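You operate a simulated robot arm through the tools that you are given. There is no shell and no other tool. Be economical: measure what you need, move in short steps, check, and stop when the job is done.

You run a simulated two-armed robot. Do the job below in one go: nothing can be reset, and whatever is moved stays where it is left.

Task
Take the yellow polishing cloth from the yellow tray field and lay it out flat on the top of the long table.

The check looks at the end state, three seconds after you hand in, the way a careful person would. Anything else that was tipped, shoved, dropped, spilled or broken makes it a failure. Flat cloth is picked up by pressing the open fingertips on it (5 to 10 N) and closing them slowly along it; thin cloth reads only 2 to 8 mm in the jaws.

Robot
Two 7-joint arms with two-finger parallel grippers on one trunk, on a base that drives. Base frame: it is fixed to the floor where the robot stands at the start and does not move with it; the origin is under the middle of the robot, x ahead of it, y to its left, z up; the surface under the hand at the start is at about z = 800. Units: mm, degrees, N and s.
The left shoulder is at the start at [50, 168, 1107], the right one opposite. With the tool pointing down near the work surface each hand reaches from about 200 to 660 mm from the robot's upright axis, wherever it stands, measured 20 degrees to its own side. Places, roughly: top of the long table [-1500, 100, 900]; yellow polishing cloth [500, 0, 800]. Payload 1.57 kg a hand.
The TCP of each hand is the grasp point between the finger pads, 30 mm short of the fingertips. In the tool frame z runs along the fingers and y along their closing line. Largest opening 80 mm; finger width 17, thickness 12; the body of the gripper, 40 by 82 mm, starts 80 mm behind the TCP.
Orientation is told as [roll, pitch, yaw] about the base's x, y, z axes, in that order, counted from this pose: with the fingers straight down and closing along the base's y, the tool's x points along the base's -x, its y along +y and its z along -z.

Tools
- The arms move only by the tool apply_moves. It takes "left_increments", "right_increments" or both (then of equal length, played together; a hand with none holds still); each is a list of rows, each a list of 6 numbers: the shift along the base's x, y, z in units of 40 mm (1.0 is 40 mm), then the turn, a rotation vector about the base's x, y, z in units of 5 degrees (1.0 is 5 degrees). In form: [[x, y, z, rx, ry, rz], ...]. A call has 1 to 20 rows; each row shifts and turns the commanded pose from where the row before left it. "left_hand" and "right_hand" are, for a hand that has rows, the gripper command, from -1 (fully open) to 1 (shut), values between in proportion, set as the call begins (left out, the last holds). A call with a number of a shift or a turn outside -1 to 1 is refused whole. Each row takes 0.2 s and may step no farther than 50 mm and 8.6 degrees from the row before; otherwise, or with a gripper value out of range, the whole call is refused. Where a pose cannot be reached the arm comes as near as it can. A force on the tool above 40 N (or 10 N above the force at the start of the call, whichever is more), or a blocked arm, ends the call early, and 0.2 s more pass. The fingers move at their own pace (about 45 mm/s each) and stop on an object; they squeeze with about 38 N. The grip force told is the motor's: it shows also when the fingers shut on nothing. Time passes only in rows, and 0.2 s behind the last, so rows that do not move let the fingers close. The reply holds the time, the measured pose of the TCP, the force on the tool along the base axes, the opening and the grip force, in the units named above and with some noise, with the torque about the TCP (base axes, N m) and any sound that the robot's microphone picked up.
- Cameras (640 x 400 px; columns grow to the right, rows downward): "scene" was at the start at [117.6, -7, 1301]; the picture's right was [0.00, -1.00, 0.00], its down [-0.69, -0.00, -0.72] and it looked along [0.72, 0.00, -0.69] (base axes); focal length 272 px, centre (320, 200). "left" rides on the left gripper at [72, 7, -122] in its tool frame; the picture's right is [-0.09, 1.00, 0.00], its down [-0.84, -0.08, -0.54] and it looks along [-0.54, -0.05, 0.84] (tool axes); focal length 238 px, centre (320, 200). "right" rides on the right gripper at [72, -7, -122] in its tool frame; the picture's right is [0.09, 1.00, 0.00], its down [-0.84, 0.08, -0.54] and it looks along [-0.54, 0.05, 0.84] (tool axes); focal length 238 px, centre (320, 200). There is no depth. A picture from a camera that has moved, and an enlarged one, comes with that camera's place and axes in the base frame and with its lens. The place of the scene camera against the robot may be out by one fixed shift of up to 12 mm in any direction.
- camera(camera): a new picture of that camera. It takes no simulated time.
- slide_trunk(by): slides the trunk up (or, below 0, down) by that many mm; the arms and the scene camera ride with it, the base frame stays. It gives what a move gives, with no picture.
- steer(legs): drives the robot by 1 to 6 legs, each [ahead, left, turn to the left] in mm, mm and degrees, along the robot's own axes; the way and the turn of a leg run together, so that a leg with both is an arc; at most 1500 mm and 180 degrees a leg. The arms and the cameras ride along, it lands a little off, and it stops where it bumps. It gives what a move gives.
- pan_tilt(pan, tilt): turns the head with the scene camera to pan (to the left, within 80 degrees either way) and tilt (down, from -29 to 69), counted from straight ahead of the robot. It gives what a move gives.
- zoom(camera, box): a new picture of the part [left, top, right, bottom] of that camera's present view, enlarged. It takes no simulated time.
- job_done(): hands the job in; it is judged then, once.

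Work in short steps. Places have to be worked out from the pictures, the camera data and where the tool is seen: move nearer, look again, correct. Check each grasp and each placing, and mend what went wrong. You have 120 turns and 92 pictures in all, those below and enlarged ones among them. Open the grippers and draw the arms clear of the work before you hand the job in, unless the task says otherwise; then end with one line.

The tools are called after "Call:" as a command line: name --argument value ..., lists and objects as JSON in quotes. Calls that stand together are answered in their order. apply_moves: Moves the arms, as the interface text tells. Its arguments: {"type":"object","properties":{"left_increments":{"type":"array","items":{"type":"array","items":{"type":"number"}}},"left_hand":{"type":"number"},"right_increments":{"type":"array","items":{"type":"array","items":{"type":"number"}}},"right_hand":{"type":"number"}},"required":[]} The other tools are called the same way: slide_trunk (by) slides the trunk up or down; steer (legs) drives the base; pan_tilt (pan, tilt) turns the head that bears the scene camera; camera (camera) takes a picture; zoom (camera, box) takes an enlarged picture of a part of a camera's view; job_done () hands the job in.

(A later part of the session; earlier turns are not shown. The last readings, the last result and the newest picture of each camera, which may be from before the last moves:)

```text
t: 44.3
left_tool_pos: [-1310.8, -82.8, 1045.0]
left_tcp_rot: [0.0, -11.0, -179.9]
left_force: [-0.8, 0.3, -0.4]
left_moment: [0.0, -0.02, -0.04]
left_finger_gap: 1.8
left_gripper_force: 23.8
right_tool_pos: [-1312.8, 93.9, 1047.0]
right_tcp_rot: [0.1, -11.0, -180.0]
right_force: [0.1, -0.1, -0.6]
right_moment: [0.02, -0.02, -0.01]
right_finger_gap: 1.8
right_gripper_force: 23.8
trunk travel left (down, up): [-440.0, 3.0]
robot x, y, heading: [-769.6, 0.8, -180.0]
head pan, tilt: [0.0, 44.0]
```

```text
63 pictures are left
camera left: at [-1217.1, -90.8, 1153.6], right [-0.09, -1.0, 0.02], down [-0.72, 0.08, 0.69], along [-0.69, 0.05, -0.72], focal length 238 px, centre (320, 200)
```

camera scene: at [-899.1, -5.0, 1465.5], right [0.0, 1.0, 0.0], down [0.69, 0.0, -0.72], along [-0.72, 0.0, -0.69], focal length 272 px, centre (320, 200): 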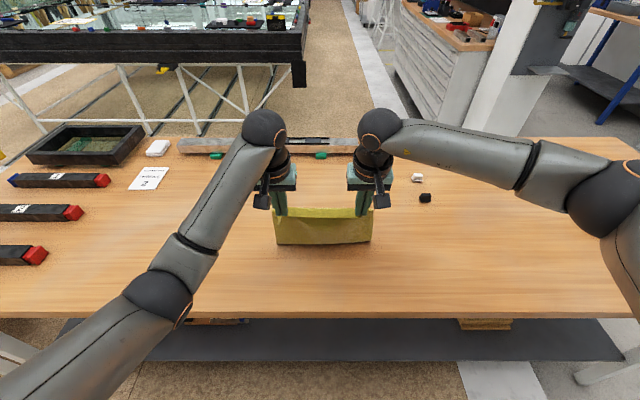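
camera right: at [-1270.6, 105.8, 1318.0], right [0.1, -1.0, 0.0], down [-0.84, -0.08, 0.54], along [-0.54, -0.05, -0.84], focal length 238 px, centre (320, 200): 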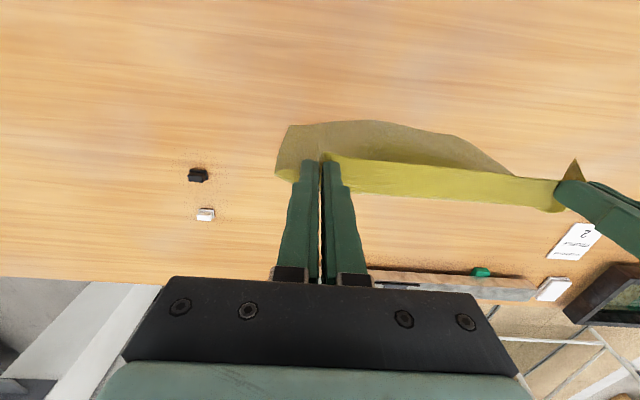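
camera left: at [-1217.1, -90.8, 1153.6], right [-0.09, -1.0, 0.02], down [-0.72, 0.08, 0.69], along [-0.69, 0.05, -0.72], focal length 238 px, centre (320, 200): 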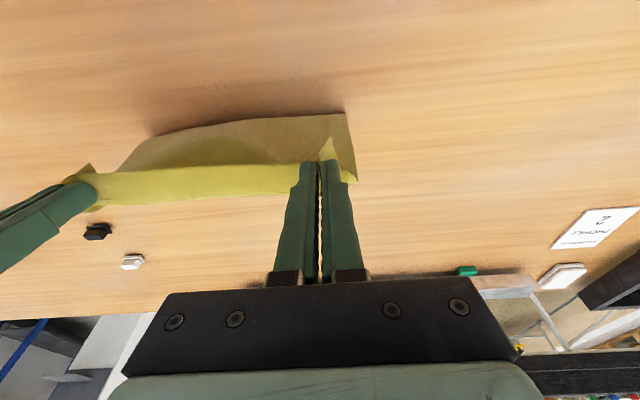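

Now both cameras agree that the hem is on the table at about x = -1327, right under the fingers, so it only touched late in the pull. I lift about 60 mm, go forward again with the tilt restored, and lay it again with the contact height known.

Call:
apply_moves --left_increments '[[0, 0, 0.5, 0, 0, 0], [0, 0, 0.5, 0, 0, 0], [-0.1, 0, 0.5, 0, 0.4, 0], [-0.4, 0, 0, 0, 0.5, 0], [-0.5, 0, 0, 0, 0.5, 0], [-0.5, 0, 0, 0, 0.4, 0], [-0.5, 0, 0, 0, 0, 0], [-0.4, 0, 0, 0, 0, 0], [0, 0, 0, 0, 0, 0], [0, 0, 0, 0, 0, 0]]' --right_increments '[[0, 0, 0.5, 0, 0, 0], [0, 0, 0.5, 0, 0, 0], [-0.1, 0, 0.5, 0, 0.4, 0], [-0.4, 0, 0, 0, 0.5, 0], [-0.5, 0, 0, 0, 0.5, 0], [-0.5, 0, 0, 0, 0.4, 0], [-0.5, 0, 0, 0, 0, 0], [-0.4, 0, 0, 0, 0, 0], [0, 0, 0, 0, 0, 0], [0, 0, 0, 0, 0, 0]]'

Call:
apply_moves --left_increments '[[0, 0, -0.3, 0, 0, 0], [0, 0, -0.3, 0, 0, 0], [0, 0, -0.3, 0, 0, 0], [0, 0, -0.3, 0, 0, 0], [0, 0, -0.2, 0, 0, 0], [0, 0, 0, 0, 0, 0], [0, 0, 0, 0, 0, 0]]' --right_increments '[[0, 0, -0.3, 0, 0, 0], [0, 0, -0.3, 0, 0, 0], [0, 0, -0.3, 0, 0, 0], [0, 0, -0.3, 0, 0, 0], [0, 0, -0.2, 0, 0, 0], [0, 0, 0, 0, 0, 0], [0, 0, 0, 0, 0, 0]]'

Call:
zoom --camera "scene" --box '[220, 90, 460, 240]'

Call:
camera --camera "left"

```text
t: 46.5
left_tool_pos: [-1405.8, -83.5, 1107.7]
left_tcp_rot: [0.0, -20.0, -180.0]
left_force: [0.3, 0.1, -0.1]
left_moment: [0.0, 0.01, 0.0]
left_finger_gap: 1.7
left_gripper_force: 24.3
right_tool_pos: [-1407.6, 93.6, 1107.3]
right_tcp_rot: [-0.1, -20.0, -179.9]
right_force: [0.6, -0.8, -0.2]
right_moment: [-0.01, 0.03, -0.03]
right_finger_gap: 1.7
right_gripper_force: 23.4
trunk travel left (down, up): [-440.0, 3.0]
robot x, y, heading: [-774.5, 0.9, -179.9]
head pan, tilt: [0.0, 44.0]
```

```text
t: 48.1
left_tool_pos: [-1407.6, -82.4, 1049.3]
left_tcp_rot: [0.0, -20.0, -180.0]
left_force: [-0.1, -0.3, -0.6]
left_moment: [-0.03, -0.01, -0.04]
left_finger_gap: 1.7
left_gripper_force: 23.6
right_tool_pos: [-1407.7, 93.2, 1051.4]
right_tcp_rot: [0.0, -20.0, -180.0]
right_force: [-0.5, -0.9, 0.1]
right_moment: [-0.03, 0.02, -0.02]
right_finger_gap: 1.3
right_gripper_force: 23.7
trunk travel left (down, up): [-440.0, 3.0]
robot x, y, heading: [-772.5, 4.5, -180.3]
head pan, tilt: [0.0, 44.0]
```

```text
2.67 times, centred on (340, 165) of scene
camera zoom: at [-899.0, -5.0, 1465.5], right [0.0, 1.0, 0.0], down [0.69, 0.0, -0.72], along [-0.72, 0.0, -0.69], focal length 727 px, centre (267, 293)
```

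zoom: 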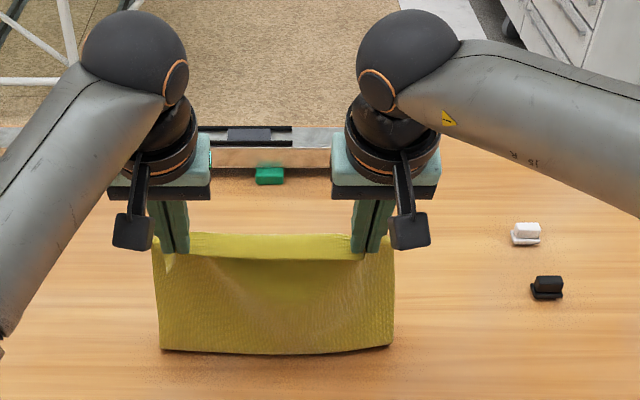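

```text
61 pictures are left
camera left: at [-1298.5, -90.4, 1141.7], right [-0.09, -1.0, 0.03], down [-0.6, 0.08, 0.8], along [-0.79, 0.05, -0.61], focal length 238 px, centre (320, 200)
```

left: 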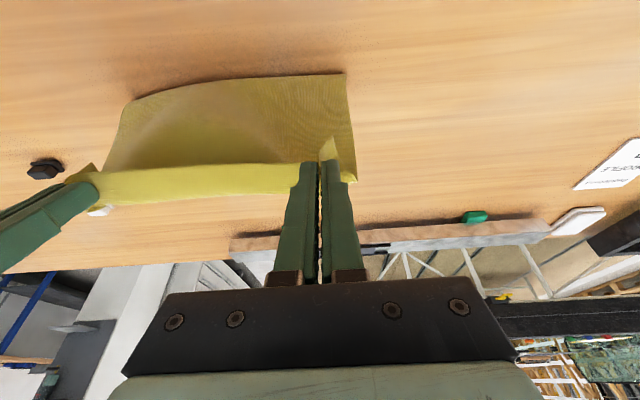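

The hem is down at about x = -1408, but the cloth bellies to the far side. I raise 20 mm to take out slack, then pull back horizontally 50 mm and see whether the hem stays put.

Call:
apply_moves --left_increments '[[0.1, 0, 0.25, 0, 0, 0], [0.2, 0, 0.25, 0, 0, 0], [0.25, 0, 0, 0, -0.2, 0], [0.25, 0, 0, 0, -0.2, 0], [0.25, 0, 0, 0, -0.2, 0], [0.25, 0, 0, 0, -0.2, 0], [0, 0, 0, 0, 0, 0]]' --right_increments '[[0.1, 0, 0.25, 0, 0, 0], [0.2, 0, 0.25, 0, 0, 0], [0.25, 0, 0, 0, -0.2, 0], [0.25, 0, 0, 0, -0.2, 0], [0.25, 0, 0, 0, -0.2, 0], [0.25, 0, 0, 0, -0.2, 0], [0, 0, 0, 0, 0, 0]]'

Call:
zoom --camera "scene" --box '[220, 90, 460, 240]'

Call:
camera --camera "left"

```text
t: 49.7
left_tool_pos: [-1356.3, -84.4, 1069.6]
left_tcp_rot: [0.0, -16.0, -179.9]
left_force: [-0.5, 0.5, -0.1]
left_moment: [0.05, -0.02, -0.03]
left_finger_gap: 1.8
left_gripper_force: 23.4
right_tool_pos: [-1356.4, 94.4, 1071.4]
right_tcp_rot: [-0.1, -16.0, -180.0]
right_force: [0.0, -0.3, -0.5]
right_moment: [0.04, 0.01, -0.02]
right_finger_gap: 1.7
right_gripper_force: 23.2
trunk travel left (down, up): [-440.0, 3.0]
robot x, y, heading: [-772.6, 6.6, -180.1]
head pan, tilt: [0.0, 44.0]
```

```text
2.67 times, centred on (340, 165) of scene
camera zoom: at [-899.1, -5.0, 1465.5], right [0.0, 1.0, 0.0], down [0.69, 0.0, -0.72], along [-0.72, 0.0, -0.69], focal length 727 px, centre (267, 293)
```

zoom: 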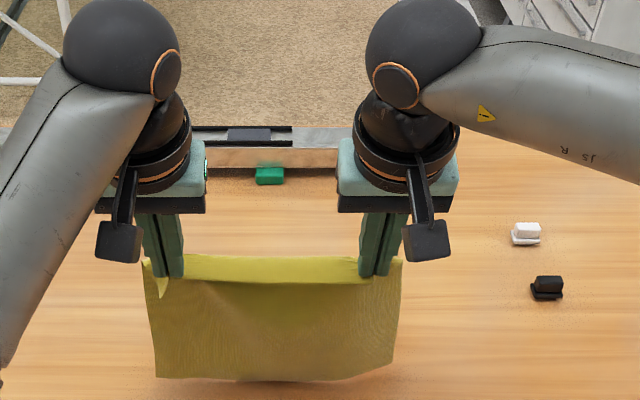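

```text
59 pictures are left
camera left: at [-1253.2, -90.0, 1169.0], right [-0.09, -1.0, 0.03], down [-0.66, 0.08, 0.75], along [-0.75, 0.05, -0.66], focal length 238 px, centre (320, 200)
```

left: 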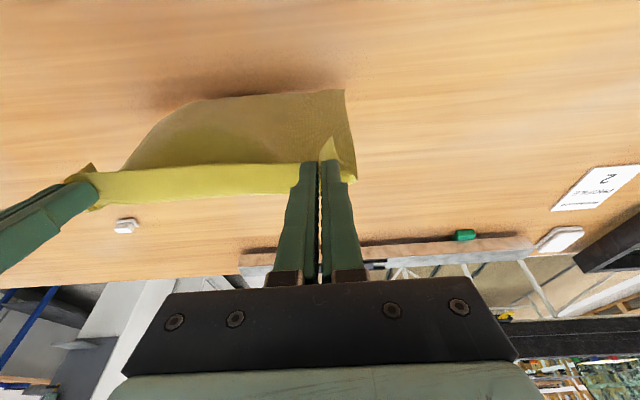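

The hem only lagged a little, and the cloth's stiffness bends it under the fingers. I go further forward, raised and with more tilt, so there is room for a longer drag in which untilting throws the hem forward.

Call:
apply_moves --left_increments '[[0, 0, 0.5, 0, 0.5, 0], [0, 0, 0.5, 0, 0.5, 0], [-0.3, 0, 0, 0, 0.7, 0], [-0.4, 0, 0, 0, 0.8, 0], [-0.4, 0, 0, 0, 0.8, 0], [-0.4, 0, 0, 0, 0.8, 0], [-0.4, 0, 0, 0, 0.7, 0], [-0.4, 0, 0, 0, 0, 0], [-0.4, 0, 0, 0, 0, 0], [0, 0, 0, 0, 0, 0], [0, 0, 0, 0, 0, 0]]' --right_increments '[[0, 0, 0.5, 0, 0.5, 0], [0, 0, 0.5, 0, 0.5, 0], [-0.3, 0, 0, 0, 0.7, 0], [-0.4, 0, 0, 0, 0.8, 0], [-0.4, 0, 0, 0, 0.8, 0], [-0.4, 0, 0, 0, 0.8, 0], [-0.4, 0, 0, 0, 0.7, 0], [-0.4, 0, 0, 0, 0, 0], [-0.4, 0, 0, 0, 0, 0], [0, 0, 0, 0, 0, 0], [0, 0, 0, 0, 0, 0]]'

Call:
zoom --camera "scene" --box '[220, 90, 460, 240]'

Call:
camera --camera "left"

```text
t: 52.1
left_tool_pos: [-1464.0, -84.2, 1110.4]
left_tcp_rot: [-0.1, -40.0, -179.8]
left_force: [-0.1, -0.6, 0.5]
left_moment: [-0.01, 0.04, 0.01]
left_finger_gap: 1.6
left_gripper_force: 23.4
right_tool_pos: [-1464.8, 93.5, 1111.1]
right_tcp_rot: [0.0, -39.9, -179.9]
right_force: [-0.3, -0.2, 0.2]
right_moment: [-0.03, 0.05, -0.01]
right_finger_gap: 1.8
right_gripper_force: 23.6
trunk travel left (down, up): [-440.0, 3.0]
robot x, y, heading: [-775.2, -1.1, -180.0]
head pan, tilt: [0.0, 44.0]
```

```text
2.67 times, centred on (340, 165) of scene
camera zoom: at [-899.1, -5.0, 1465.5], right [0.0, 1.0, 0.0], down [0.69, 0.0, -0.72], along [-0.72, 0.0, -0.69], focal length 727 px, centre (267, 293)
```

zoom: 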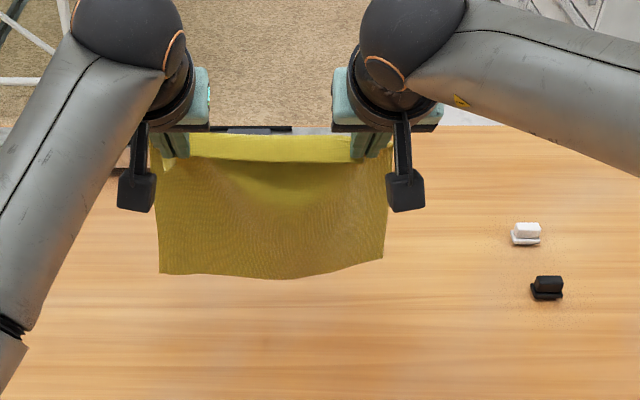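

```text
57 pictures are left
camera left: at [-1330.7, -90.6, 1158.9], right [-0.07, -1.0, 0.06], down [-0.29, 0.08, 0.95], along [-0.95, 0.05, -0.3], focal length 238 px, centre (320, 200)
```

left: 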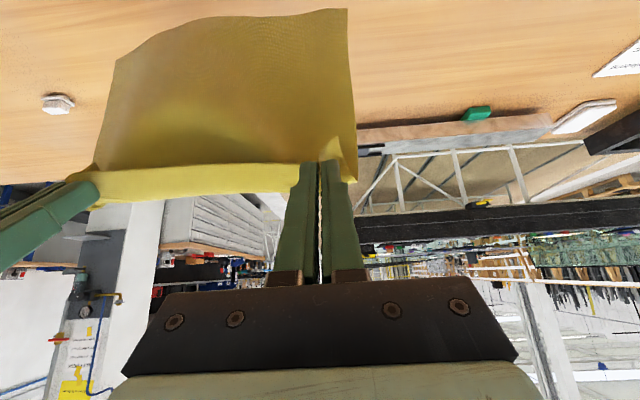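

Cross-sighting shows the cloth leaves the fingertips nearly square to them for about 50 mm, then drapes back under, so tilting forward works against me. I go back to vertical fingers near full reach and check where the hem hangs.

Call:
apply_moves --left_increments '[[0.4, 0, 0, 0, -1, 0], [0.4, 0, 0, 0, -1, 0], [0.4, 0, 0, 0, -1, 0], [0.4, 0, 0, 0, -1, 0], [0.4, 0, 0, 0, -1, 0], [0.4, 0, 0, 0, -1, 0], [0.1, 0, 0, 0, -1, 0], [0, 0, 0, 0, -1, 0], [0, 0, 0, 0, 0, 0], [0, 0, 0, 0, 0, 0]]' --right_increments '[[0.4, 0, 0, 0, -1, 0], [0.4, 0, 0, 0, -1, 0], [0.4, 0, 0, 0, -1, 0], [0.4, 0, 0, 0, -1, 0], [0.4, 0, 0, 0, -1, 0], [0.4, 0, 0, 0, -1, 0], [0.1, 0, 0, 0, -1, 0], [0, 0, 0, 0, -1, 0], [0, 0, 0, 0, 0, 0], [0, 0, 0, 0, 0, 0]]'

Call:
zoom --camera "scene" --box '[220, 90, 460, 240]'

Call:
camera --camera "left"

```text
t: 54.3
left_tool_pos: [-1364.7, -85.0, 1110.9]
left_tcp_rot: [0.1, -0.1, -180.1]
left_force: [0.1, 0.3, -0.2]
left_moment: [0.02, -0.03, -0.05]
left_finger_gap: 1.7
left_gripper_force: 23.3
right_tool_pos: [-1365.6, 93.8, 1110.6]
right_tcp_rot: [-0.1, 0.0, -180.0]
right_force: [-0.2, 0.0, 0.0]
right_moment: [0.01, 0.0, 0.01]
right_finger_gap: 1.6
right_gripper_force: 23.7
trunk travel left (down, up): [-440.0, 3.0]
robot x, y, heading: [-771.3, -0.2, -180.4]
head pan, tilt: [0.0, 44.0]
```

```text
2.67 times, centred on (340, 165) of scene
camera zoom: at [-899.0, -5.1, 1465.5], right [0.0, 1.0, 0.0], down [0.69, 0.0, -0.72], along [-0.72, 0.0, -0.69], focal length 727 px, centre (267, 293)
```

zoom: 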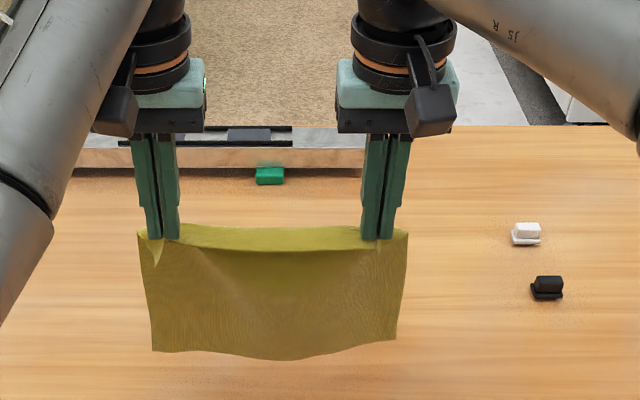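

```text
55 pictures are left
camera left: at [-1292.8, -90.5, 1234.2], right [-0.09, -1.0, 0.0], down [-0.84, 0.08, 0.54], along [-0.54, 0.05, -0.84], focal length 238 px, centre (320, 200)
```

left: 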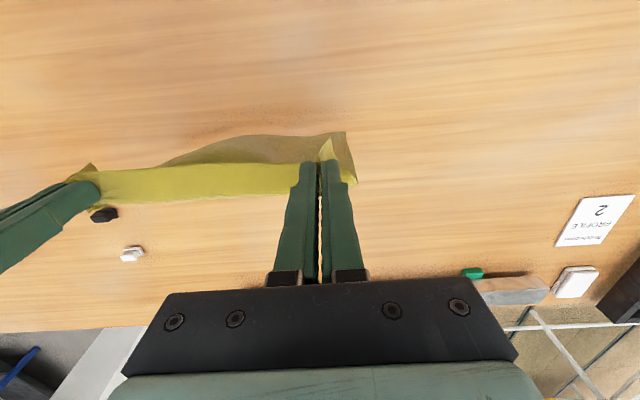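

At vertical the hem leads the fingertips by about 22 mm, at (-1387, 930). I want the base about 50 mm nearer for room, so I look steeply down to check the base clearance first.

Call:
pan_tilt --pan 0 --tilt 69

Call:
camera --camera "scene"

```text
t: 55.2
left_tool_pos: [-1364.8, -82.9, 1110.0]
left_tcp_rot: [0.0, 0.1, -180.0]
left_force: [0.5, -0.7, -0.3]
left_moment: [-0.01, -0.01, -0.01]
left_finger_gap: 1.9
left_gripper_force: 23.5
right_tool_pos: [-1365.1, 93.6, 1109.5]
right_tcp_rot: [0.0, 0.1, -180.0]
right_force: [0.7, 0.5, 0.0]
right_moment: [-0.02, -0.02, -0.03]
right_finger_gap: 1.7
right_gripper_force: 23.4
trunk travel left (down, up): [-440.0, 3.0]
robot x, y, heading: [-773.5, 1.5, -179.9]
head pan, tilt: [0.0, 68.8]
```

```text
54 pictures are left
camera scene: at [-872.8, -5.0, 1435.2], right [0.0, 1.0, 0.0], down [0.93, 0.0, -0.36], along [-0.36, 0.0, -0.93], focal length 272 px, centre (320, 200)
```

scene: 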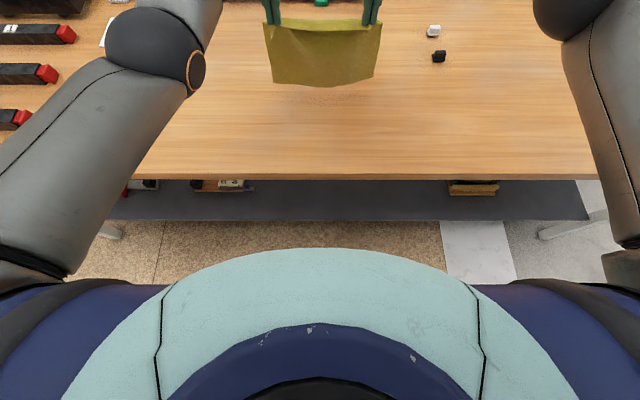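

The shelf is set back to about x = -1230 and my chest is well clear of the edge, so 60 mm nearer is safe. I drive and restore the view.

Call:
steer --legs '[[60, 0, 0]]'

Call:
pan_tilt --pan 0 --tilt 50

Call:
camera --camera "scene"

```text
t: 56.2
left_tool_pos: [-1425.5, -83.6, 1110.2]
left_tcp_rot: [0.0, 0.0, -179.9]
left_force: [-0.5, 0.4, -1.0]
left_moment: [0.01, -0.02, -0.06]
left_finger_gap: 2.1
left_gripper_force: 23.8
right_tool_pos: [-1425.5, 92.2, 1109.1]
right_tcp_rot: [0.0, -0.1, -179.9]
right_force: [0.4, 0.1, -0.4]
right_moment: [-0.03, -0.02, -0.06]
right_finger_gap: 1.8
right_gripper_force: 24.0
trunk travel left (down, up): [-440.0, 3.0]
robot x, y, heading: [-833.4, 1.5, -180.1]
head pan, tilt: [0.0, 68.8]
```

```text
t: 57.0
left_tool_pos: [-1424.4, -83.9, 1110.2]
left_tcp_rot: [0.0, -0.1, -180.0]
left_force: [0.1, 0.6, 0.0]
left_moment: [-0.01, -0.03, -0.03]
left_finger_gap: 1.8
left_gripper_force: 23.9
right_tool_pos: [-1424.5, 94.0, 1109.5]
right_tcp_rot: [0.0, 0.0, -179.9]
right_force: [-0.1, 0.2, 0.4]
right_moment: [0.01, 0.03, -0.02]
right_finger_gap: 1.6
right_gripper_force: 23.4
trunk travel left (down, up): [-440.0, 3.0]
robot x, y, heading: [-832.0, 3.1, -179.8]
head pan, tilt: [0.0, 50.0]
```

```text
53 pictures are left
camera scene: at [-953.5, -5.0, 1457.1], right [0.0, 1.0, 0.0], down [0.77, 0.0, -0.64], along [-0.64, 0.0, -0.77], focal length 272 px, centre (320, 200)
```

scene: 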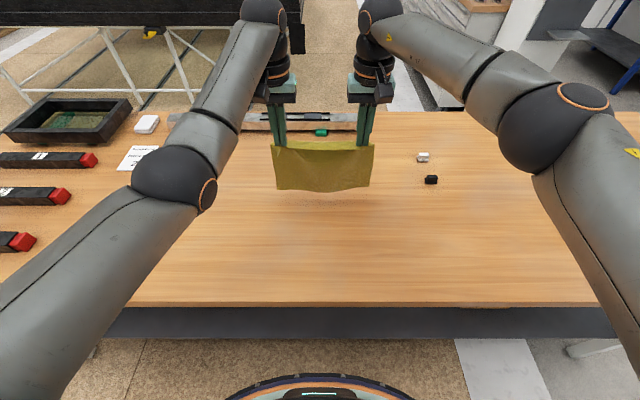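

The hem's shadow is right beneath it at about x = -1448. I lower to touch, then pull back briskly with the fingertips turning toward me, to keep the hem trailing on the far side.

Call:
apply_moves --left_increments '[[0, 0, -0.4, 0, 0, 0], [0.1, 0, -0.3, 0, -0.5, 0], [0.5, 0, -0.2, 0, -1, 0], [0.7, 0, -0.2, 0, -1, 0], [0.8, 0, -0.2, 0, -1, 0], [0.8, 0, -0.3, 0, -0.5, 0], [0, 0, 0, 0, 0, 0]]' --right_increments '[[0, 0, -0.4, 0, 0, 0], [0.1, 0, -0.3, 0, -0.5, 0], [0.5, 0, -0.2, 0, -1, 0], [0.7, 0, -0.2, 0, -1, 0], [0.8, 0, -0.2, 0, -1, 0], [0.8, 0, -0.3, 0, -0.5, 0], [0, 0, 0, 0, 0, 0]]'

Call:
zoom --camera "scene" --box '[220, 110, 460, 260]'

Call:
camera --camera "left"

```text
t: 58.6
left_tool_pos: [-1308.3, -82.1, 1047.0]
left_tcp_rot: [0.0, 20.1, -179.9]
left_force: [-0.6, 0.0, 0.3]
left_moment: [0.01, -0.03, -0.02]
left_finger_gap: 2.0
left_gripper_force: 23.6
right_tool_pos: [-1308.9, 92.3, 1047.0]
right_tcp_rot: [0.0, 20.0, 180.0]
right_force: [-1.1, 0.2, -0.4]
right_moment: [-0.02, 0.02, -0.01]
right_finger_gap: 1.9
right_gripper_force: 23.3
trunk travel left (down, up): [-440.0, 3.0]
robot x, y, heading: [-831.9, 0.8, -180.1]
head pan, tilt: [0.0, 50.0]
```

```text
2.67 times, centred on (340, 185) of scene
camera zoom: at [-953.8, -5.0, 1457.1], right [0.0, 1.0, 0.0], down [0.77, 0.0, -0.64], along [-0.64, 0.0, -0.77], focal length 727 px, centre (267, 240)
```

zoom: 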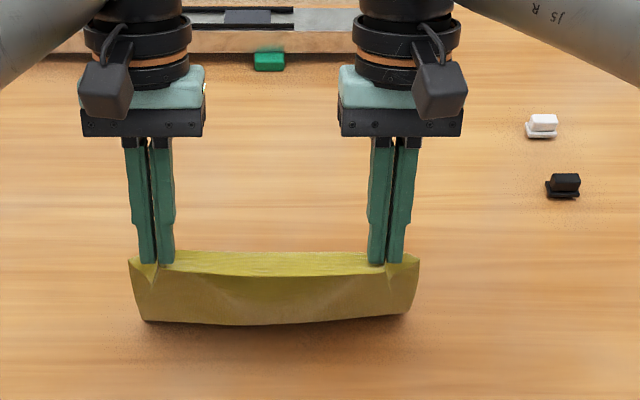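

```text
51 pictures are left
camera left: at [-1282.6, -88.9, 1187.2], right [-0.08, -1.0, -0.03], down [-0.97, 0.08, 0.22], along [-0.22, 0.05, -0.97], focal length 238 px, centre (320, 200)
```

left: 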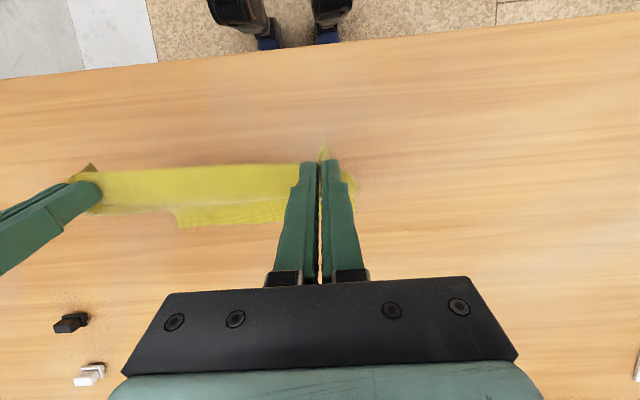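

Now the cloth bends forward as wanted, with its hem lying on the far side at about x = -1364. But that leaves too little table near me. I lift, move the base 40 mm closer, reach further out and repeat the same stroke from there.

Call:
apply_moves --left_increments '[[0, 0, 0.8, 0, 0.8, 0], [0, 0, 0.8, 0, 1, 0], [-0.6, 0, 0.2, 0, 1, 0], [-0.7, 0, 0, 0, 1, 0], [-0.7, 0, 0, 0, 1, 0], [-0.7, 0, 0, 0, 1, 0], [-0.6, 0, 0, 0, 0.2, 0], [-0.3, 0, 0, 0, 0, 0], [0, 0, 0, 0, 0, 0]]' --right_increments '[[0, 0, 0.8, 0, 0.8, 0], [0, 0, 0.8, 0, 1, 0], [-0.6, 0, 0.2, 0, 1, 0], [-0.7, 0, 0, 0, 1, 0], [-0.7, 0, 0, 0, 1, 0], [-0.7, 0, 0, 0, 1, 0], [-0.6, 0, 0, 0, 0.2, 0], [-0.3, 0, 0, 0, 0, 0], [0, 0, 0, 0, 0, 0]]'

Call:
steer --legs '[[40, 0, 0]]'

Call:
camera --camera "scene"

```text
t: 60.6
left_tool_pos: [-1452.6, -83.4, 1118.0]
left_tcp_rot: [0.0, -10.1, -180.1]
left_force: [0.1, -0.1, -0.2]
left_moment: [-0.01, -0.03, -0.03]
left_finger_gap: 2.0
left_gripper_force: 23.5
right_tool_pos: [-1452.8, 92.3, 1118.8]
right_tcp_rot: [0.0, -10.1, -179.9]
right_force: [-0.2, 0.2, -0.7]
right_moment: [-0.01, -0.02, -0.01]
right_finger_gap: 1.6
right_gripper_force: 23.6
trunk travel left (down, up): [-440.0, 3.0]
robot x, y, heading: [-830.3, 4.9, -180.1]
head pan, tilt: [0.0, 50.0]
```

```text
t: 61.5
left_tool_pos: [-1493.2, -83.9, 1117.7]
left_tcp_rot: [0.1, -9.9, -180.0]
left_force: [-1.3, 0.5, -0.3]
left_moment: [0.02, -0.03, 0.01]
left_finger_gap: 1.9
left_gripper_force: 24.1
right_tool_pos: [-1491.9, 92.9, 1117.5]
right_tcp_rot: [0.1, -10.0, -180.0]
right_force: [0.3, -0.1, -1.4]
right_moment: [0.01, -0.02, -0.03]
right_finger_gap: 1.7
right_gripper_force: 23.3
trunk travel left (down, up): [-440.0, 3.0]
robot x, y, heading: [-868.1, 2.1, -180.0]
head pan, tilt: [0.0, 50.0]
```

```text
50 pictures are left
camera scene: at [-994.6, -5.0, 1457.0], right [0.0, 1.0, 0.0], down [0.77, 0.0, -0.64], along [-0.64, 0.0, -0.77], focal length 272 px, centre (320, 200)
```

scene: 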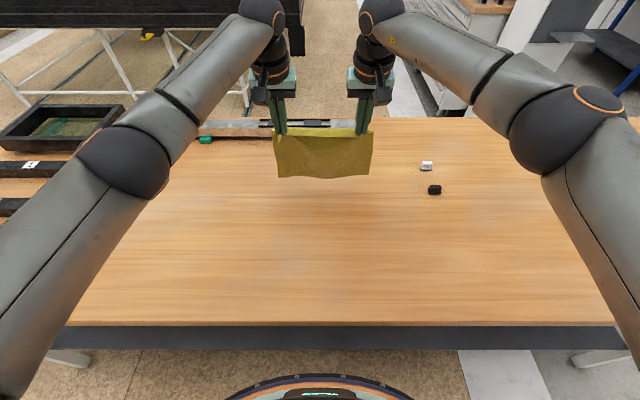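

Clear. Same stroke from here: touch down, then brisk pull with the tips turning toward me.

Call:
apply_moves --left_increments '[[0, 0, -0.5, 0, -0.8, 0], [0, 0, -0.4, 0, -0.8, 0], [0.4, 0, -0.2, 0, -1, 0], [0.7, 0, -0.2, 0, -1, 0], [0.8, 0, -0.2, 0, -1, 0], [0.8, 0, -0.3, 0, -1, 0], [0, 0, 0, 0, -0.4, 0]]' --right_increments '[[0, 0, -0.5, 0, -0.8, 0], [0, 0, -0.4, 0, -0.8, 0], [0.4, 0, -0.2, 0, -1, 0], [0.7, 0, -0.2, 0, -1, 0], [0.8, 0, -0.2, 0, -1, 0], [0.8, 0, -0.3, 0, -1, 0], [0, 0, 0, 0, -0.4, 0]]'

Call:
zoom --camera "scene" --box '[220, 110, 460, 260]'

Call:
camera --camera "left"

```text
t: 63.1
left_tool_pos: [-1380.3, -87.6, 1044.2]
left_tcp_rot: [0.0, 20.1, -180.0]
left_force: [0.8, 2.3, -0.9]
left_moment: [0.09, -0.01, -0.01]
left_finger_gap: 2.0
left_gripper_force: 23.6
left hand out of reach, approached as far as the arm can: row 3
right_tool_pos: [-1383.9, 92.3, 1046.7]
right_tcp_rot: [0.1, 20.0, -180.0]
right_force: [0.1, -2.4, 0.2]
right_moment: [-0.1, -0.02, -0.02]
right_finger_gap: 1.9
right_gripper_force: 22.8
trunk travel left (down, up): [-440.0, 3.0]
robot x, y, heading: [-874.2, 0.9, -179.9]
head pan, tilt: [0.0, 50.0]
```

```text
2.67 times, centred on (340, 185) of scene
camera zoom: at [-993.3, -5.1, 1457.1], right [0.0, 1.0, 0.0], down [0.77, 0.0, -0.64], along [-0.64, 0.0, -0.77], focal length 727 px, centre (267, 240)
```

zoom: 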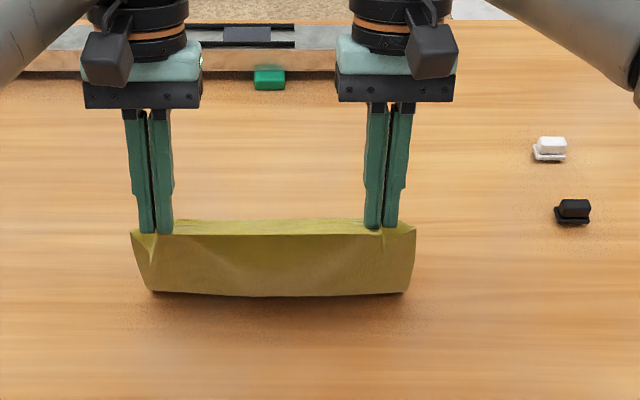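

```text
48 pictures are left
camera left: at [-1354.9, -93.5, 1184.6], right [-0.09, -1.0, -0.03], down [-0.97, 0.08, 0.22], along [-0.22, 0.05, -0.97], focal length 238 px, centre (320, 200)
```

left: 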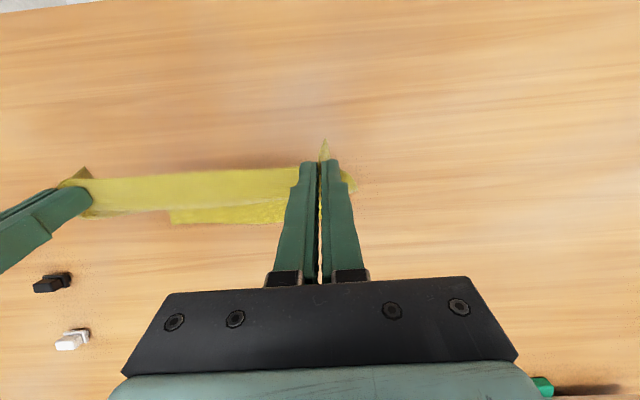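

The hem now lies forward on the table at about x = -1438, with the tips at x = -1371. I keep pulling back 64 mm while descending gently, and even out the hand spacing.

Call:
apply_moves --left_increments '[[0.4, 0.06, -0.15, 0, 0, 0], [0.4, 0, -0.15, 0, 0, 0], [0.4, 0, -0.2, 0, 0, 0], [0.4, 0, -0.2, 0, 0, 0], [0, 0, 0, 0, 0, 0]]' --right_increments '[[0.4, 0, -0.15, 0, 0, 0], [0.4, 0, -0.15, 0, 0, 0], [0.4, 0, -0.2, 0, 0, 0], [0.4, 0, -0.2, 0, 0, 0], [0, 0, 0, 0, 0, 0]]'

Call:
zoom --camera "scene" --box '[220, 110, 460, 260]'

Call:
camera --camera "left"

```text
t: 64.3
left_tool_pos: [-1316.9, -82.3, 1017.9]
left_tcp_rot: [0.0, 20.1, -179.9]
left_force: [0.5, 0.0, -0.3]
left_moment: [0.03, -0.01, -0.01]
left_finger_gap: 1.7
left_gripper_force: 24.1
right_tool_pos: [-1322.1, 93.1, 1020.5]
right_tcp_rot: [0.0, 20.0, -180.0]
right_force: [0.6, 0.1, -1.0]
right_moment: [-0.03, 0.01, -0.01]
right_finger_gap: 1.9
right_gripper_force: 23.9
trunk travel left (down, up): [-440.0, 3.0]
robot x, y, heading: [-874.7, 2.8, -179.8]
head pan, tilt: [0.0, 50.0]
```

```text
2.67 times, centred on (340, 185) of scene
camera zoom: at [-993.2, -5.0, 1457.1], right [0.0, 1.0, 0.0], down [0.77, 0.0, -0.64], along [-0.64, 0.0, -0.77], focal length 727 px, centre (267, 240)
```

zoom: 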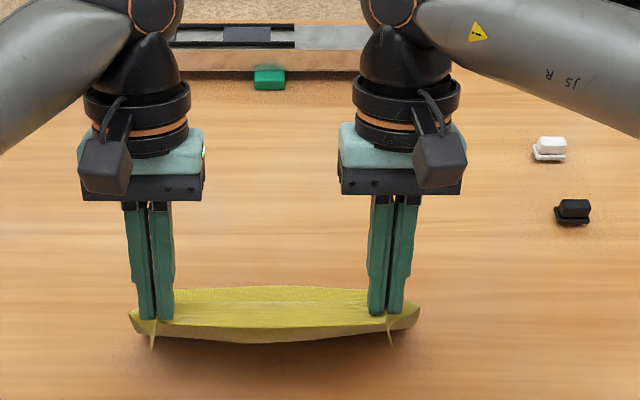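

```text
46 pictures are left
camera left: at [-1290.3, -89.8, 1157.6], right [-0.09, -1.0, -0.03], down [-0.97, 0.08, 0.22], along [-0.22, 0.05, -0.97], focal length 238 px, centre (320, 200)
```

left: 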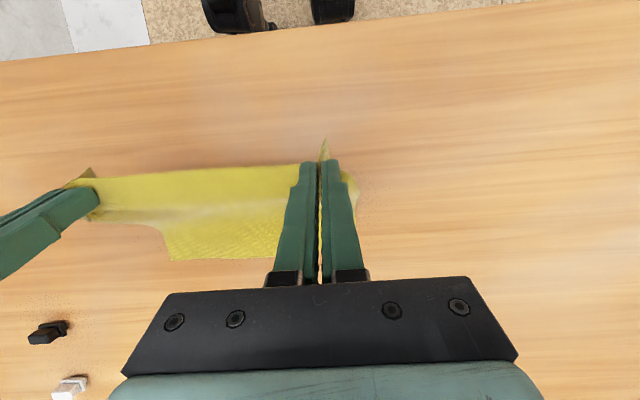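

Very good: the cloth now lies forward, with its hem at about x = -1405. I keep pulling back and lowering, untilting to vertical, to stop just above the top.

Call:
apply_moves --left_increments '[[0.4, 0, -0.1, 0, 0.4, 0], [0.4, 0, -0.1, 0, 0.4, 0], [0.4, 0, -0.12, 0, 0.4, 0], [0.4, 0, -0.14, 0, 0.4, 0], [0.35, 0, -0.18, 0, 0.4, 0], [0.2, 0, -0.22, 0, 0.4, 0], [0.18, 0, -0.24, 0, 0.4, 0], [0.16, 0, -0.24, 0, 0.4, 0], [0.15, 0, -0.24, 0, 0.4, 0], [0.1, 0, -0.22, 0, 0.4, 0], [0, 0, 0, 0, 0, 0]]' --right_increments '[[0.45, 0, -0.1, 0, 0.4, 0], [0.45, 0, -0.1, 0, 0.4, 0], [0.4, 0, -0.12, 0, 0.4, 0], [0.4, 0, -0.16, 0, 0.4, 0], [0.35, 0, -0.2, 0, 0.4, 0], [0.2, 0, -0.24, 0, 0.4, 0], [0.18, 0, -0.24, 0, 0.4, 0], [0.16, 0, -0.24, 0, 0.4, 0], [0.15, 0, -0.24, 0, 0.4, 0], [0.1, 0, -0.22, 0, 0.4, 0], [0, 0, 0, 0, 0, 0]]'

Call:
zoom --camera "scene" --box '[200, 130, 456, 290]'

Call:
camera --camera "left"

```text
t: 66.7
left_tool_pos: [-1207.6, -84.8, 945.2]
left_tcp_rot: [0.0, 0.0, -180.0]
left_force: [-0.8, -0.1, -0.5]
left_moment: [0.03, 0.02, 0.02]
left_finger_gap: 1.6
left_gripper_force: 23.2
right_tool_pos: [-1205.0, 92.7, 944.2]
right_tcp_rot: [0.0, -0.1, -180.0]
right_force: [0.2, -0.6, 0.8]
right_moment: [-0.01, 0.01, -0.02]
right_finger_gap: 1.7
right_gripper_force: 23.1
trunk travel left (down, up): [-440.0, 3.0]
robot x, y, heading: [-872.1, 5.0, -180.0]
head pan, tilt: [0.0, 50.0]
```

```text
2.50 times, centred on (328, 210) of scene
camera zoom: at [-993.2, -5.0, 1457.1], right [0.0, 1.0, 0.0], down [0.77, 0.0, -0.64], along [-0.64, 0.0, -0.77], focal length 681 px, centre (300, 175)
```

zoom: 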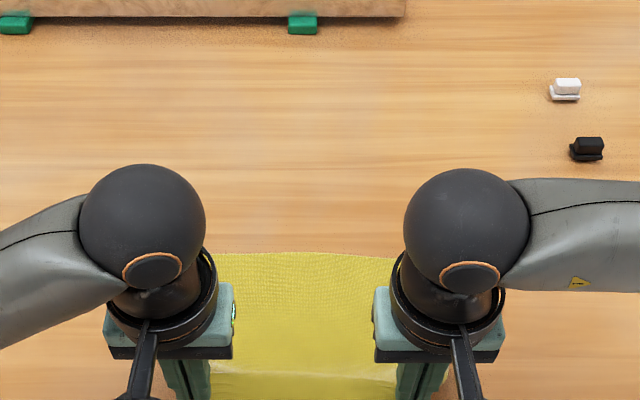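

```text
44 pictures are left
camera left: at [-1136.1, -90.9, 1069.4], right [-0.09, -1.0, 0.0], down [-0.84, 0.08, 0.54], along [-0.54, 0.05, -0.84], focal length 238 px, centre (320, 200)
```

left: 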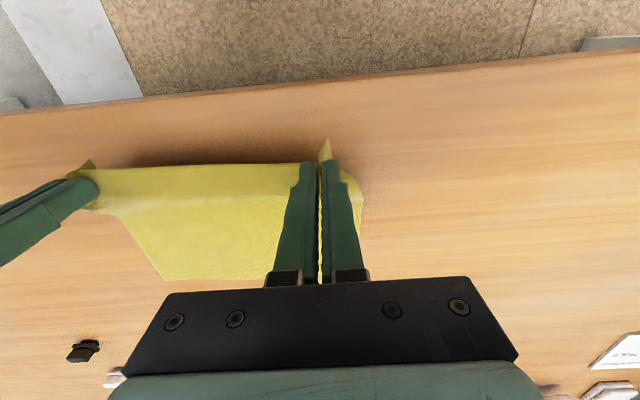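

The cloth is laid forward, hem at about x = -1365, with a bit of slack near the fingers; the table edge is at x ≈ -1150. I pull back 20 mm more while lowering to the surface.

Call:
apply_moves --left_increments '[[0.2, 0, -0.1, 0, 0, 0], [0.2, 0, -0.1, 0, 0, 0], [0.15, 0, -0.05, 0, 0, 0], [0, 0, 0, 0, 0, 0]]' --right_increments '[[0.2, 0, -0.1, 0, 0, 0], [0.15, 0, -0.1, 0, 0, 0], [0.12, 0, -0.05, 0, 0, 0], [0, 0, 0, 0, 0, 0]]'

Call:
pan_tilt --pan 0 --tilt 62

Call:
camera --camera "scene"

Call:
camera --camera "left"

```text
t: 67.7
left_tool_pos: [-1185.5, -84.6, 936.3]
left_tcp_rot: [0.1, 0.0, -179.9]
left_force: [-0.2, 0.2, -0.3]
left_moment: [0.04, -0.01, -0.02]
left_finger_gap: 2.1
left_gripper_force: 23.2
right_tool_pos: [-1186.6, 93.2, 934.0]
right_tcp_rot: [0.1, 0.0, -179.9]
right_force: [0.3, -0.3, -0.7]
right_moment: [-0.05, 0.01, 0.01]
right_finger_gap: 1.7
right_gripper_force: 23.5
trunk travel left (down, up): [-440.0, 3.0]
robot x, y, heading: [-871.6, 3.4, -179.9]
head pan, tilt: [0.0, 50.0]
```

```text
t: 68.4
left_tool_pos: [-1186.2, -84.1, 936.2]
left_tcp_rot: [0.0, 0.0, -180.0]
left_force: [-0.3, -0.1, 0.1]
left_moment: [0.02, -0.03, -0.01]
left_finger_gap: 1.4
left_gripper_force: 23.5
right_tool_pos: [-1187.8, 94.5, 933.5]
right_tcp_rot: [-0.1, 0.0, -180.0]
right_force: [0.0, -0.6, 0.5]
right_moment: [-0.03, 0.01, -0.01]
right_finger_gap: 1.7
right_gripper_force: 24.3
trunk travel left (down, up): [-440.0, 3.0]
robot x, y, heading: [-872.0, 2.7, -180.0]
head pan, tilt: [0.0, 62.0]
```

```text
43 pictures are left
camera scene: at [-980.4, -5.0, 1442.3], right [0.0, 1.0, 0.0], down [0.88, 0.0, -0.47], along [-0.47, 0.0, -0.88], focal length 272 px, centre (320, 200)
```

scene: 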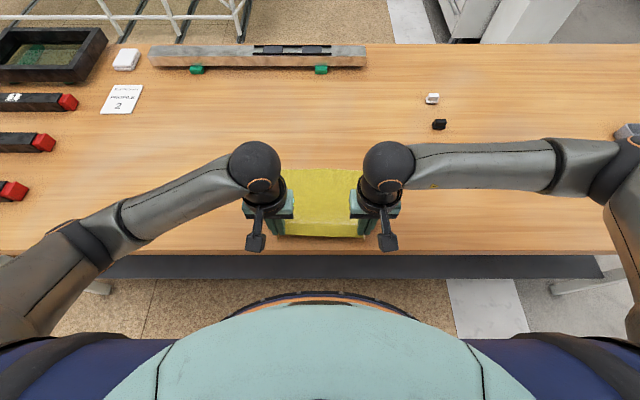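

```text
42 pictures are left
camera left: at [-1114.0, -90.8, 1059.0], right [-0.09, -1.0, 0.0], down [-0.84, 0.08, 0.54], along [-0.54, 0.05, -0.84], focal length 238 px, centre (320, 200)
```

left: 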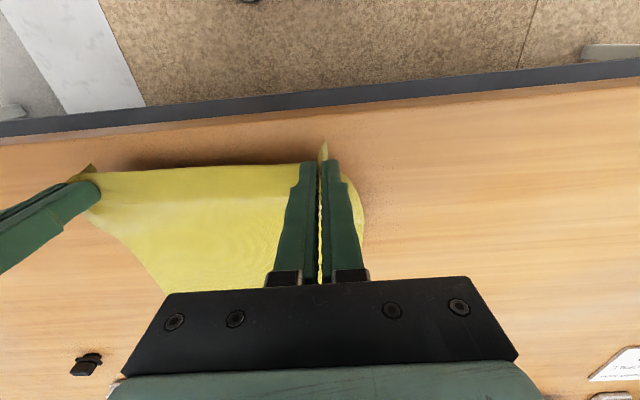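

The hem stays at about x = -1365, with about 25 mm of slack left and the table edge at x ≈ -1140. I pull 10 mm more and touch down lightly.

Call:
apply_moves --left_increments '[[0.15, 0, -0.05, 0, 0, 0], [0.1, 0, -0.04, 0, 0, 0], [0, 0, -0.03, 0, 0, 0], [0, 0, 0, 0, 0, 0]]' --right_increments '[[0.15, 0, -0.02, 0, 0, 0], [0.1, 0, -0.02, 0, 0, 0], [0, 0, -0.02, 0, 0, 0], [0, 0, 0, 0, 0, 0]]'

```text
t: 69.4
left_tool_pos: [-1176.0, -83.2, 930.6]
left_tcp_rot: [0.0, 0.0, -179.9]
left_force: [-0.4, 0.4, -0.2]
left_moment: [0.0, 0.03, -0.01]
left_finger_gap: 1.7
left_gripper_force: 23.6
right_tool_pos: [-1176.7, 93.2, 932.2]
right_tcp_rot: [0.1, 0.0, -179.9]
right_force: [-1.1, -0.4, 1.4]
right_moment: [-0.01, 0.0, 0.01]
right_finger_gap: 1.8
right_gripper_force: 23.7
trunk travel left (down, up): [-440.0, 3.0]
robot x, y, heading: [-872.4, 3.0, -180.0]
head pan, tilt: [0.0, 62.0]
```

The readings show almost no contact force yet, so I creep down a few mm more.

Call:
apply_moves --left_increments '[[0, 0, -0.03, 0, 0, 0], [0, 0, -0.03, 0, 0, 0], [0, 0, 0, 0, 0, 0]]' --right_increments '[[0, 0, -0.03, 0, 0, 0], [0, 0, -0.03, 0, 0, 0], [0, 0, 0, 0, 0, 0]]'

```text
t: 70.2
left_tool_pos: [-1177.1, -82.9, 928.6]
left_tcp_rot: [0.1, 0.0, -179.9]
left_force: [-0.6, 0.0, 0.1]
left_moment: [0.01, 0.0, 0.0]
left_finger_gap: 1.9
left_gripper_force: 23.8
right_tool_pos: [-1177.7, 93.3, 930.6]
right_tcp_rot: [-0.1, 0.0, -180.0]
right_force: [0.2, -0.4, 0.1]
right_moment: [-0.02, -0.01, 0.0]
right_finger_gap: 1.9
right_gripper_force: 23.6
trunk travel left (down, up): [-440.0, 3.0]
robot x, y, heading: [-873.5, 3.1, -180.0]
head pan, tilt: [0.0, 62.0]
```

Still free, so I continue down slowly.

Call:
apply_moves --left_increments '[[0, 0, -0.04, 0, 0, 0], [0, 0, -0.04, 0, 0, 0], [0, 0, 0, 0, 0, 0]]' --right_increments '[[0, 0, -0.05, 0, 0, 0], [0, 0, -0.05, 0, 0, 0], [0, 0, 0, 0, 0, 0]]'

Call:
apply_moves --left_increments '[[0, 0, -0.03, 0, 0, 0], [0, 0, 0, 0, 0, 0]]' --right_increments '[[0, 0, -0.03, 0, 0, 0], [0, 0, 0, 0, 0, 0]]'

```text
t: 71.0
left_tool_pos: [-1174.9, -83.4, 925.2]
left_tcp_rot: [0.0, 0.1, -180.0]
left_force: [-0.3, -0.7, -0.3]
left_moment: [-0.01, 0.01, 0.0]
left_finger_gap: 2.0
left_gripper_force: 23.7
right_tool_pos: [-1176.6, 93.5, 924.8]
right_tcp_rot: [0.0, 0.0, -179.9]
right_force: [-0.7, -0.3, 0.0]
right_moment: [-0.04, -0.02, -0.02]
right_finger_gap: 1.9
right_gripper_force: 24.0
trunk travel left (down, up): [-440.0, 3.0]
robot x, y, heading: [-872.9, -1.9, -180.2]
head pan, tilt: [0.0, 62.0]
```

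```text
t: 71.6
left_tool_pos: [-1175.7, -84.1, 924.8]
left_tcp_rot: [-0.1, 0.1, -179.9]
left_force: [-0.6, 0.8, -0.5]
left_moment: [0.02, -0.02, -0.04]
left_finger_gap: 1.8
left_gripper_force: 24.4
right_tool_pos: [-1177.4, 93.6, 925.0]
right_tcp_rot: [0.1, 0.1, -179.9]
right_force: [0.1, -0.9, -0.5]
right_moment: [-0.01, 0.01, -0.02]
right_finger_gap: 1.5
right_gripper_force: 23.7
trunk travel left (down, up): [-440.0, 3.0]
robot x, y, heading: [-872.3, 0.6, -180.1]
head pan, tilt: [0.0, 62.0]
```

The table top must be below 895. I keep going down in 2 mm steps; the call halts on force.

Call:
apply_moves --left_increments '[[0, 0, -0.06, 0, 0, 0], [0, 0, -0.06, 0, 0, 0], [0, 0, 0, 0, 0, 0]]' --right_increments '[[0, 0, -0.06, 0, 0, 0], [0, 0, -0.06, 0, 0, 0], [0, 0, 0, 0, 0, 0]]'

Call:
camera --camera "right"

```text
t: 72.4
left_tool_pos: [-1176.0, -83.4, 919.4]
left_tcp_rot: [0.1, 0.0, -179.9]
left_force: [0.5, 0.9, 0.0]
left_moment: [0.0, 0.0, -0.02]
left_finger_gap: 1.6
left_gripper_force: 23.8
right_tool_pos: [-1177.1, 93.6, 919.1]
right_tcp_rot: [0.0, 0.1, -180.0]
right_force: [-0.6, -0.3, 0.2]
right_moment: [-0.04, 0.0, -0.01]
right_finger_gap: 1.7
right_gripper_force: 23.3
trunk travel left (down, up): [-440.0, 3.0]
robot x, y, heading: [-871.2, 0.2, -179.9]
head pan, tilt: [0.0, 62.0]
```

```text
41 pictures are left
camera right: at [-1104.8, 99.9, 1041.3], right [0.09, -1.0, 0.0], down [-0.84, -0.08, 0.54], along [-0.54, -0.05, -0.84], focal length 238 px, centre (320, 200)
```

right: 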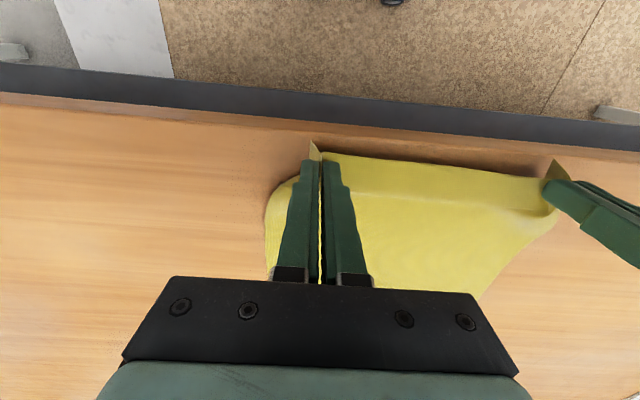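

With the top lower than I assumed, the hem is really near x = -1385, so the cloth is nearly fully stretched. I continue straight down.

Call:
apply_moves --left_increments '[[-0.03, 0, -0.08, 0, 0, 0], [-0.03, 0, -0.08, 0, 0, 0], [0, 0, 0, 0, 0, 0]]' --right_increments '[[-0.03, 0, -0.08, 0, 0, 0], [-0.03, 0, -0.08, 0, 0, 0], [0, 0, 0, 0, 0, 0]]'

Call:
apply_moves --left_increments '[[-0.03, 0, -0.06, 0, 0, 0], [0, 0, -0.06, 0, 0, 0], [0, 0, 0, 0, 0, 0]]' --right_increments '[[-0.03, 0, -0.06, 0, 0, 0], [0, 0, -0.06, 0, 0, 0], [0, 0, 0, 0, 0, 0]]'

```text
t: 73.2
left_tool_pos: [-1177.2, -83.2, 913.1]
left_tcp_rot: [0.0, -0.1, -180.0]
left_force: [0.7, -0.7, -0.1]
left_moment: [0.01, 0.01, -0.03]
left_finger_gap: 2.1
left_gripper_force: 23.5
right_tool_pos: [-1179.9, 91.1, 913.2]
right_tcp_rot: [0.0, 0.0, -180.0]
right_force: [-0.3, 0.1, 0.3]
right_moment: [-0.01, 0.0, 0.02]
right_finger_gap: 1.9
right_gripper_force: 23.5
trunk travel left (down, up): [-440.0, 3.0]
robot x, y, heading: [-871.3, 2.9, -179.7]
head pan, tilt: [0.0, 62.0]
```

```text
t: 74.0
left_tool_pos: [-1179.2, -84.4, 908.1]
left_tcp_rot: [0.1, 0.0, -179.9]
left_force: [0.3, 0.2, 0.3]
left_moment: [0.01, 0.0, -0.04]
left_finger_gap: 2.0
left_gripper_force: 23.5
right_tool_pos: [-1181.4, 92.7, 908.6]
right_tcp_rot: [0.0, 0.0, -180.0]
right_force: [0.3, 0.6, 0.0]
right_moment: [-0.02, 0.0, -0.05]
right_finger_gap: 1.8
right_gripper_force: 23.0
trunk travel left (down, up): [-440.0, 3.0]
robot x, y, heading: [-870.8, 1.0, -180.2]
head pan, tilt: [0.0, 62.0]
```

Tips are at z = 878 and still free; I look before going lower.

Call:
camera --camera "left"

Call:
zoom --camera "scene" --box '[220, 140, 440, 278]'

```text
40 pictures are left
camera left: at [-1107.6, -90.8, 1031.9], right [-0.09, -1.0, 0.0], down [-0.84, 0.08, 0.54], along [-0.54, 0.05, -0.84], focal length 238 px, centre (320, 200)
```

left: 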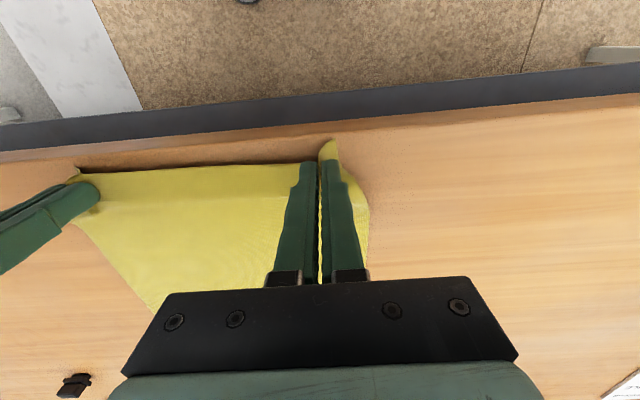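

```text
2.90 times, centred on (330, 209) of scene
camera zoom: at [-980.4, -5.0, 1442.3], right [0.0, 1.0, 0.0], down [0.88, 0.0, -0.47], along [-0.47, 0.0, -0.88], focal length 790 px, centre (291, 174)
```

zoom: 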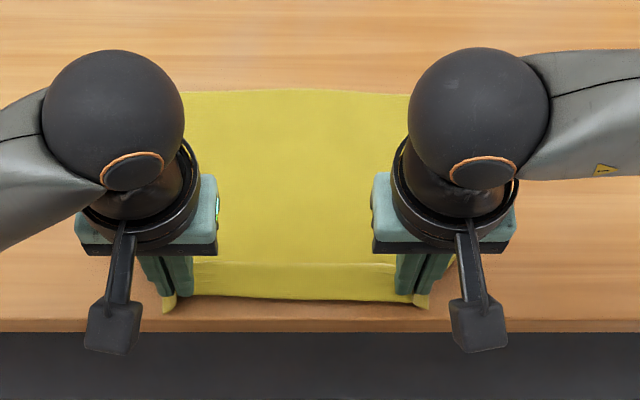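

The cloth lies well, but its near edge is close to the table edge; I will slide the whole cloth forward after release by pressing near its far side. First I finish touching down.

Call:
apply_moves --left_increments '[[-0.05, 0, -0.06, 0, 0, 0], [-0.05, 0, -0.06, 0, 0, 0], [0, 0, 0, 0, 0, 0]]' --right_increments '[[-0.05, 0, -0.06, 0, 0, 0], [-0.05, 0, -0.06, 0, 0, 0], [0, 0, 0, 0, 0, 0]]'

Call:
apply_moves --left_increments '[[-0.05, 0, -0.05, 0, 0, 0], [-0.03, 0, -0.05, 0, 0, 0], [0, 0, 0, 0, 0, 0]]' --right_increments '[[-0.05, 0, -0.05, 0, 0, 0], [-0.03, 0, -0.05, 0, 0, 0], [0, 0, 0, 0, 0, 0]]'

```text
t: 74.8
left_tool_pos: [-1183.3, -83.8, 902.6]
left_tcp_rot: [0.0, 0.0, -180.0]
left_force: [0.7, -0.2, -0.5]
left_moment: [0.01, 0.02, 0.01]
left_finger_gap: 2.0
left_gripper_force: 23.8
right_tool_pos: [-1183.8, 93.8, 903.1]
right_tcp_rot: [0.1, 0.0, -179.9]
right_force: [-0.2, 0.8, 0.5]
right_moment: [0.06, 0.0, -0.02]
right_finger_gap: 1.9
right_gripper_force: 23.6
trunk travel left (down, up): [-440.0, 3.0]
robot x, y, heading: [-874.7, 3.1, -179.9]
head pan, tilt: [0.0, 62.0]
```

```text
t: 75.6
left_tool_pos: [-1187.3, -83.1, 900.0]
left_tcp_rot: [0.1, 0.0, -179.9]
left_force: [-0.8, 0.4, -0.2]
left_moment: [0.02, -0.04, -0.03]
left_finger_gap: 1.9
left_gripper_force: 23.9
right_tool_pos: [-1189.1, 93.2, 900.1]
right_tcp_rot: [0.0, 0.0, -179.9]
right_force: [0.4, 0.0, 0.2]
right_moment: [0.03, -0.02, -0.02]
right_finger_gap: 1.9
right_gripper_force: 24.2
trunk travel left (down, up): [-440.0, 3.0]
robot x, y, heading: [-870.6, 0.6, -179.8]
head pan, tilt: [0.0, 62.0]
```

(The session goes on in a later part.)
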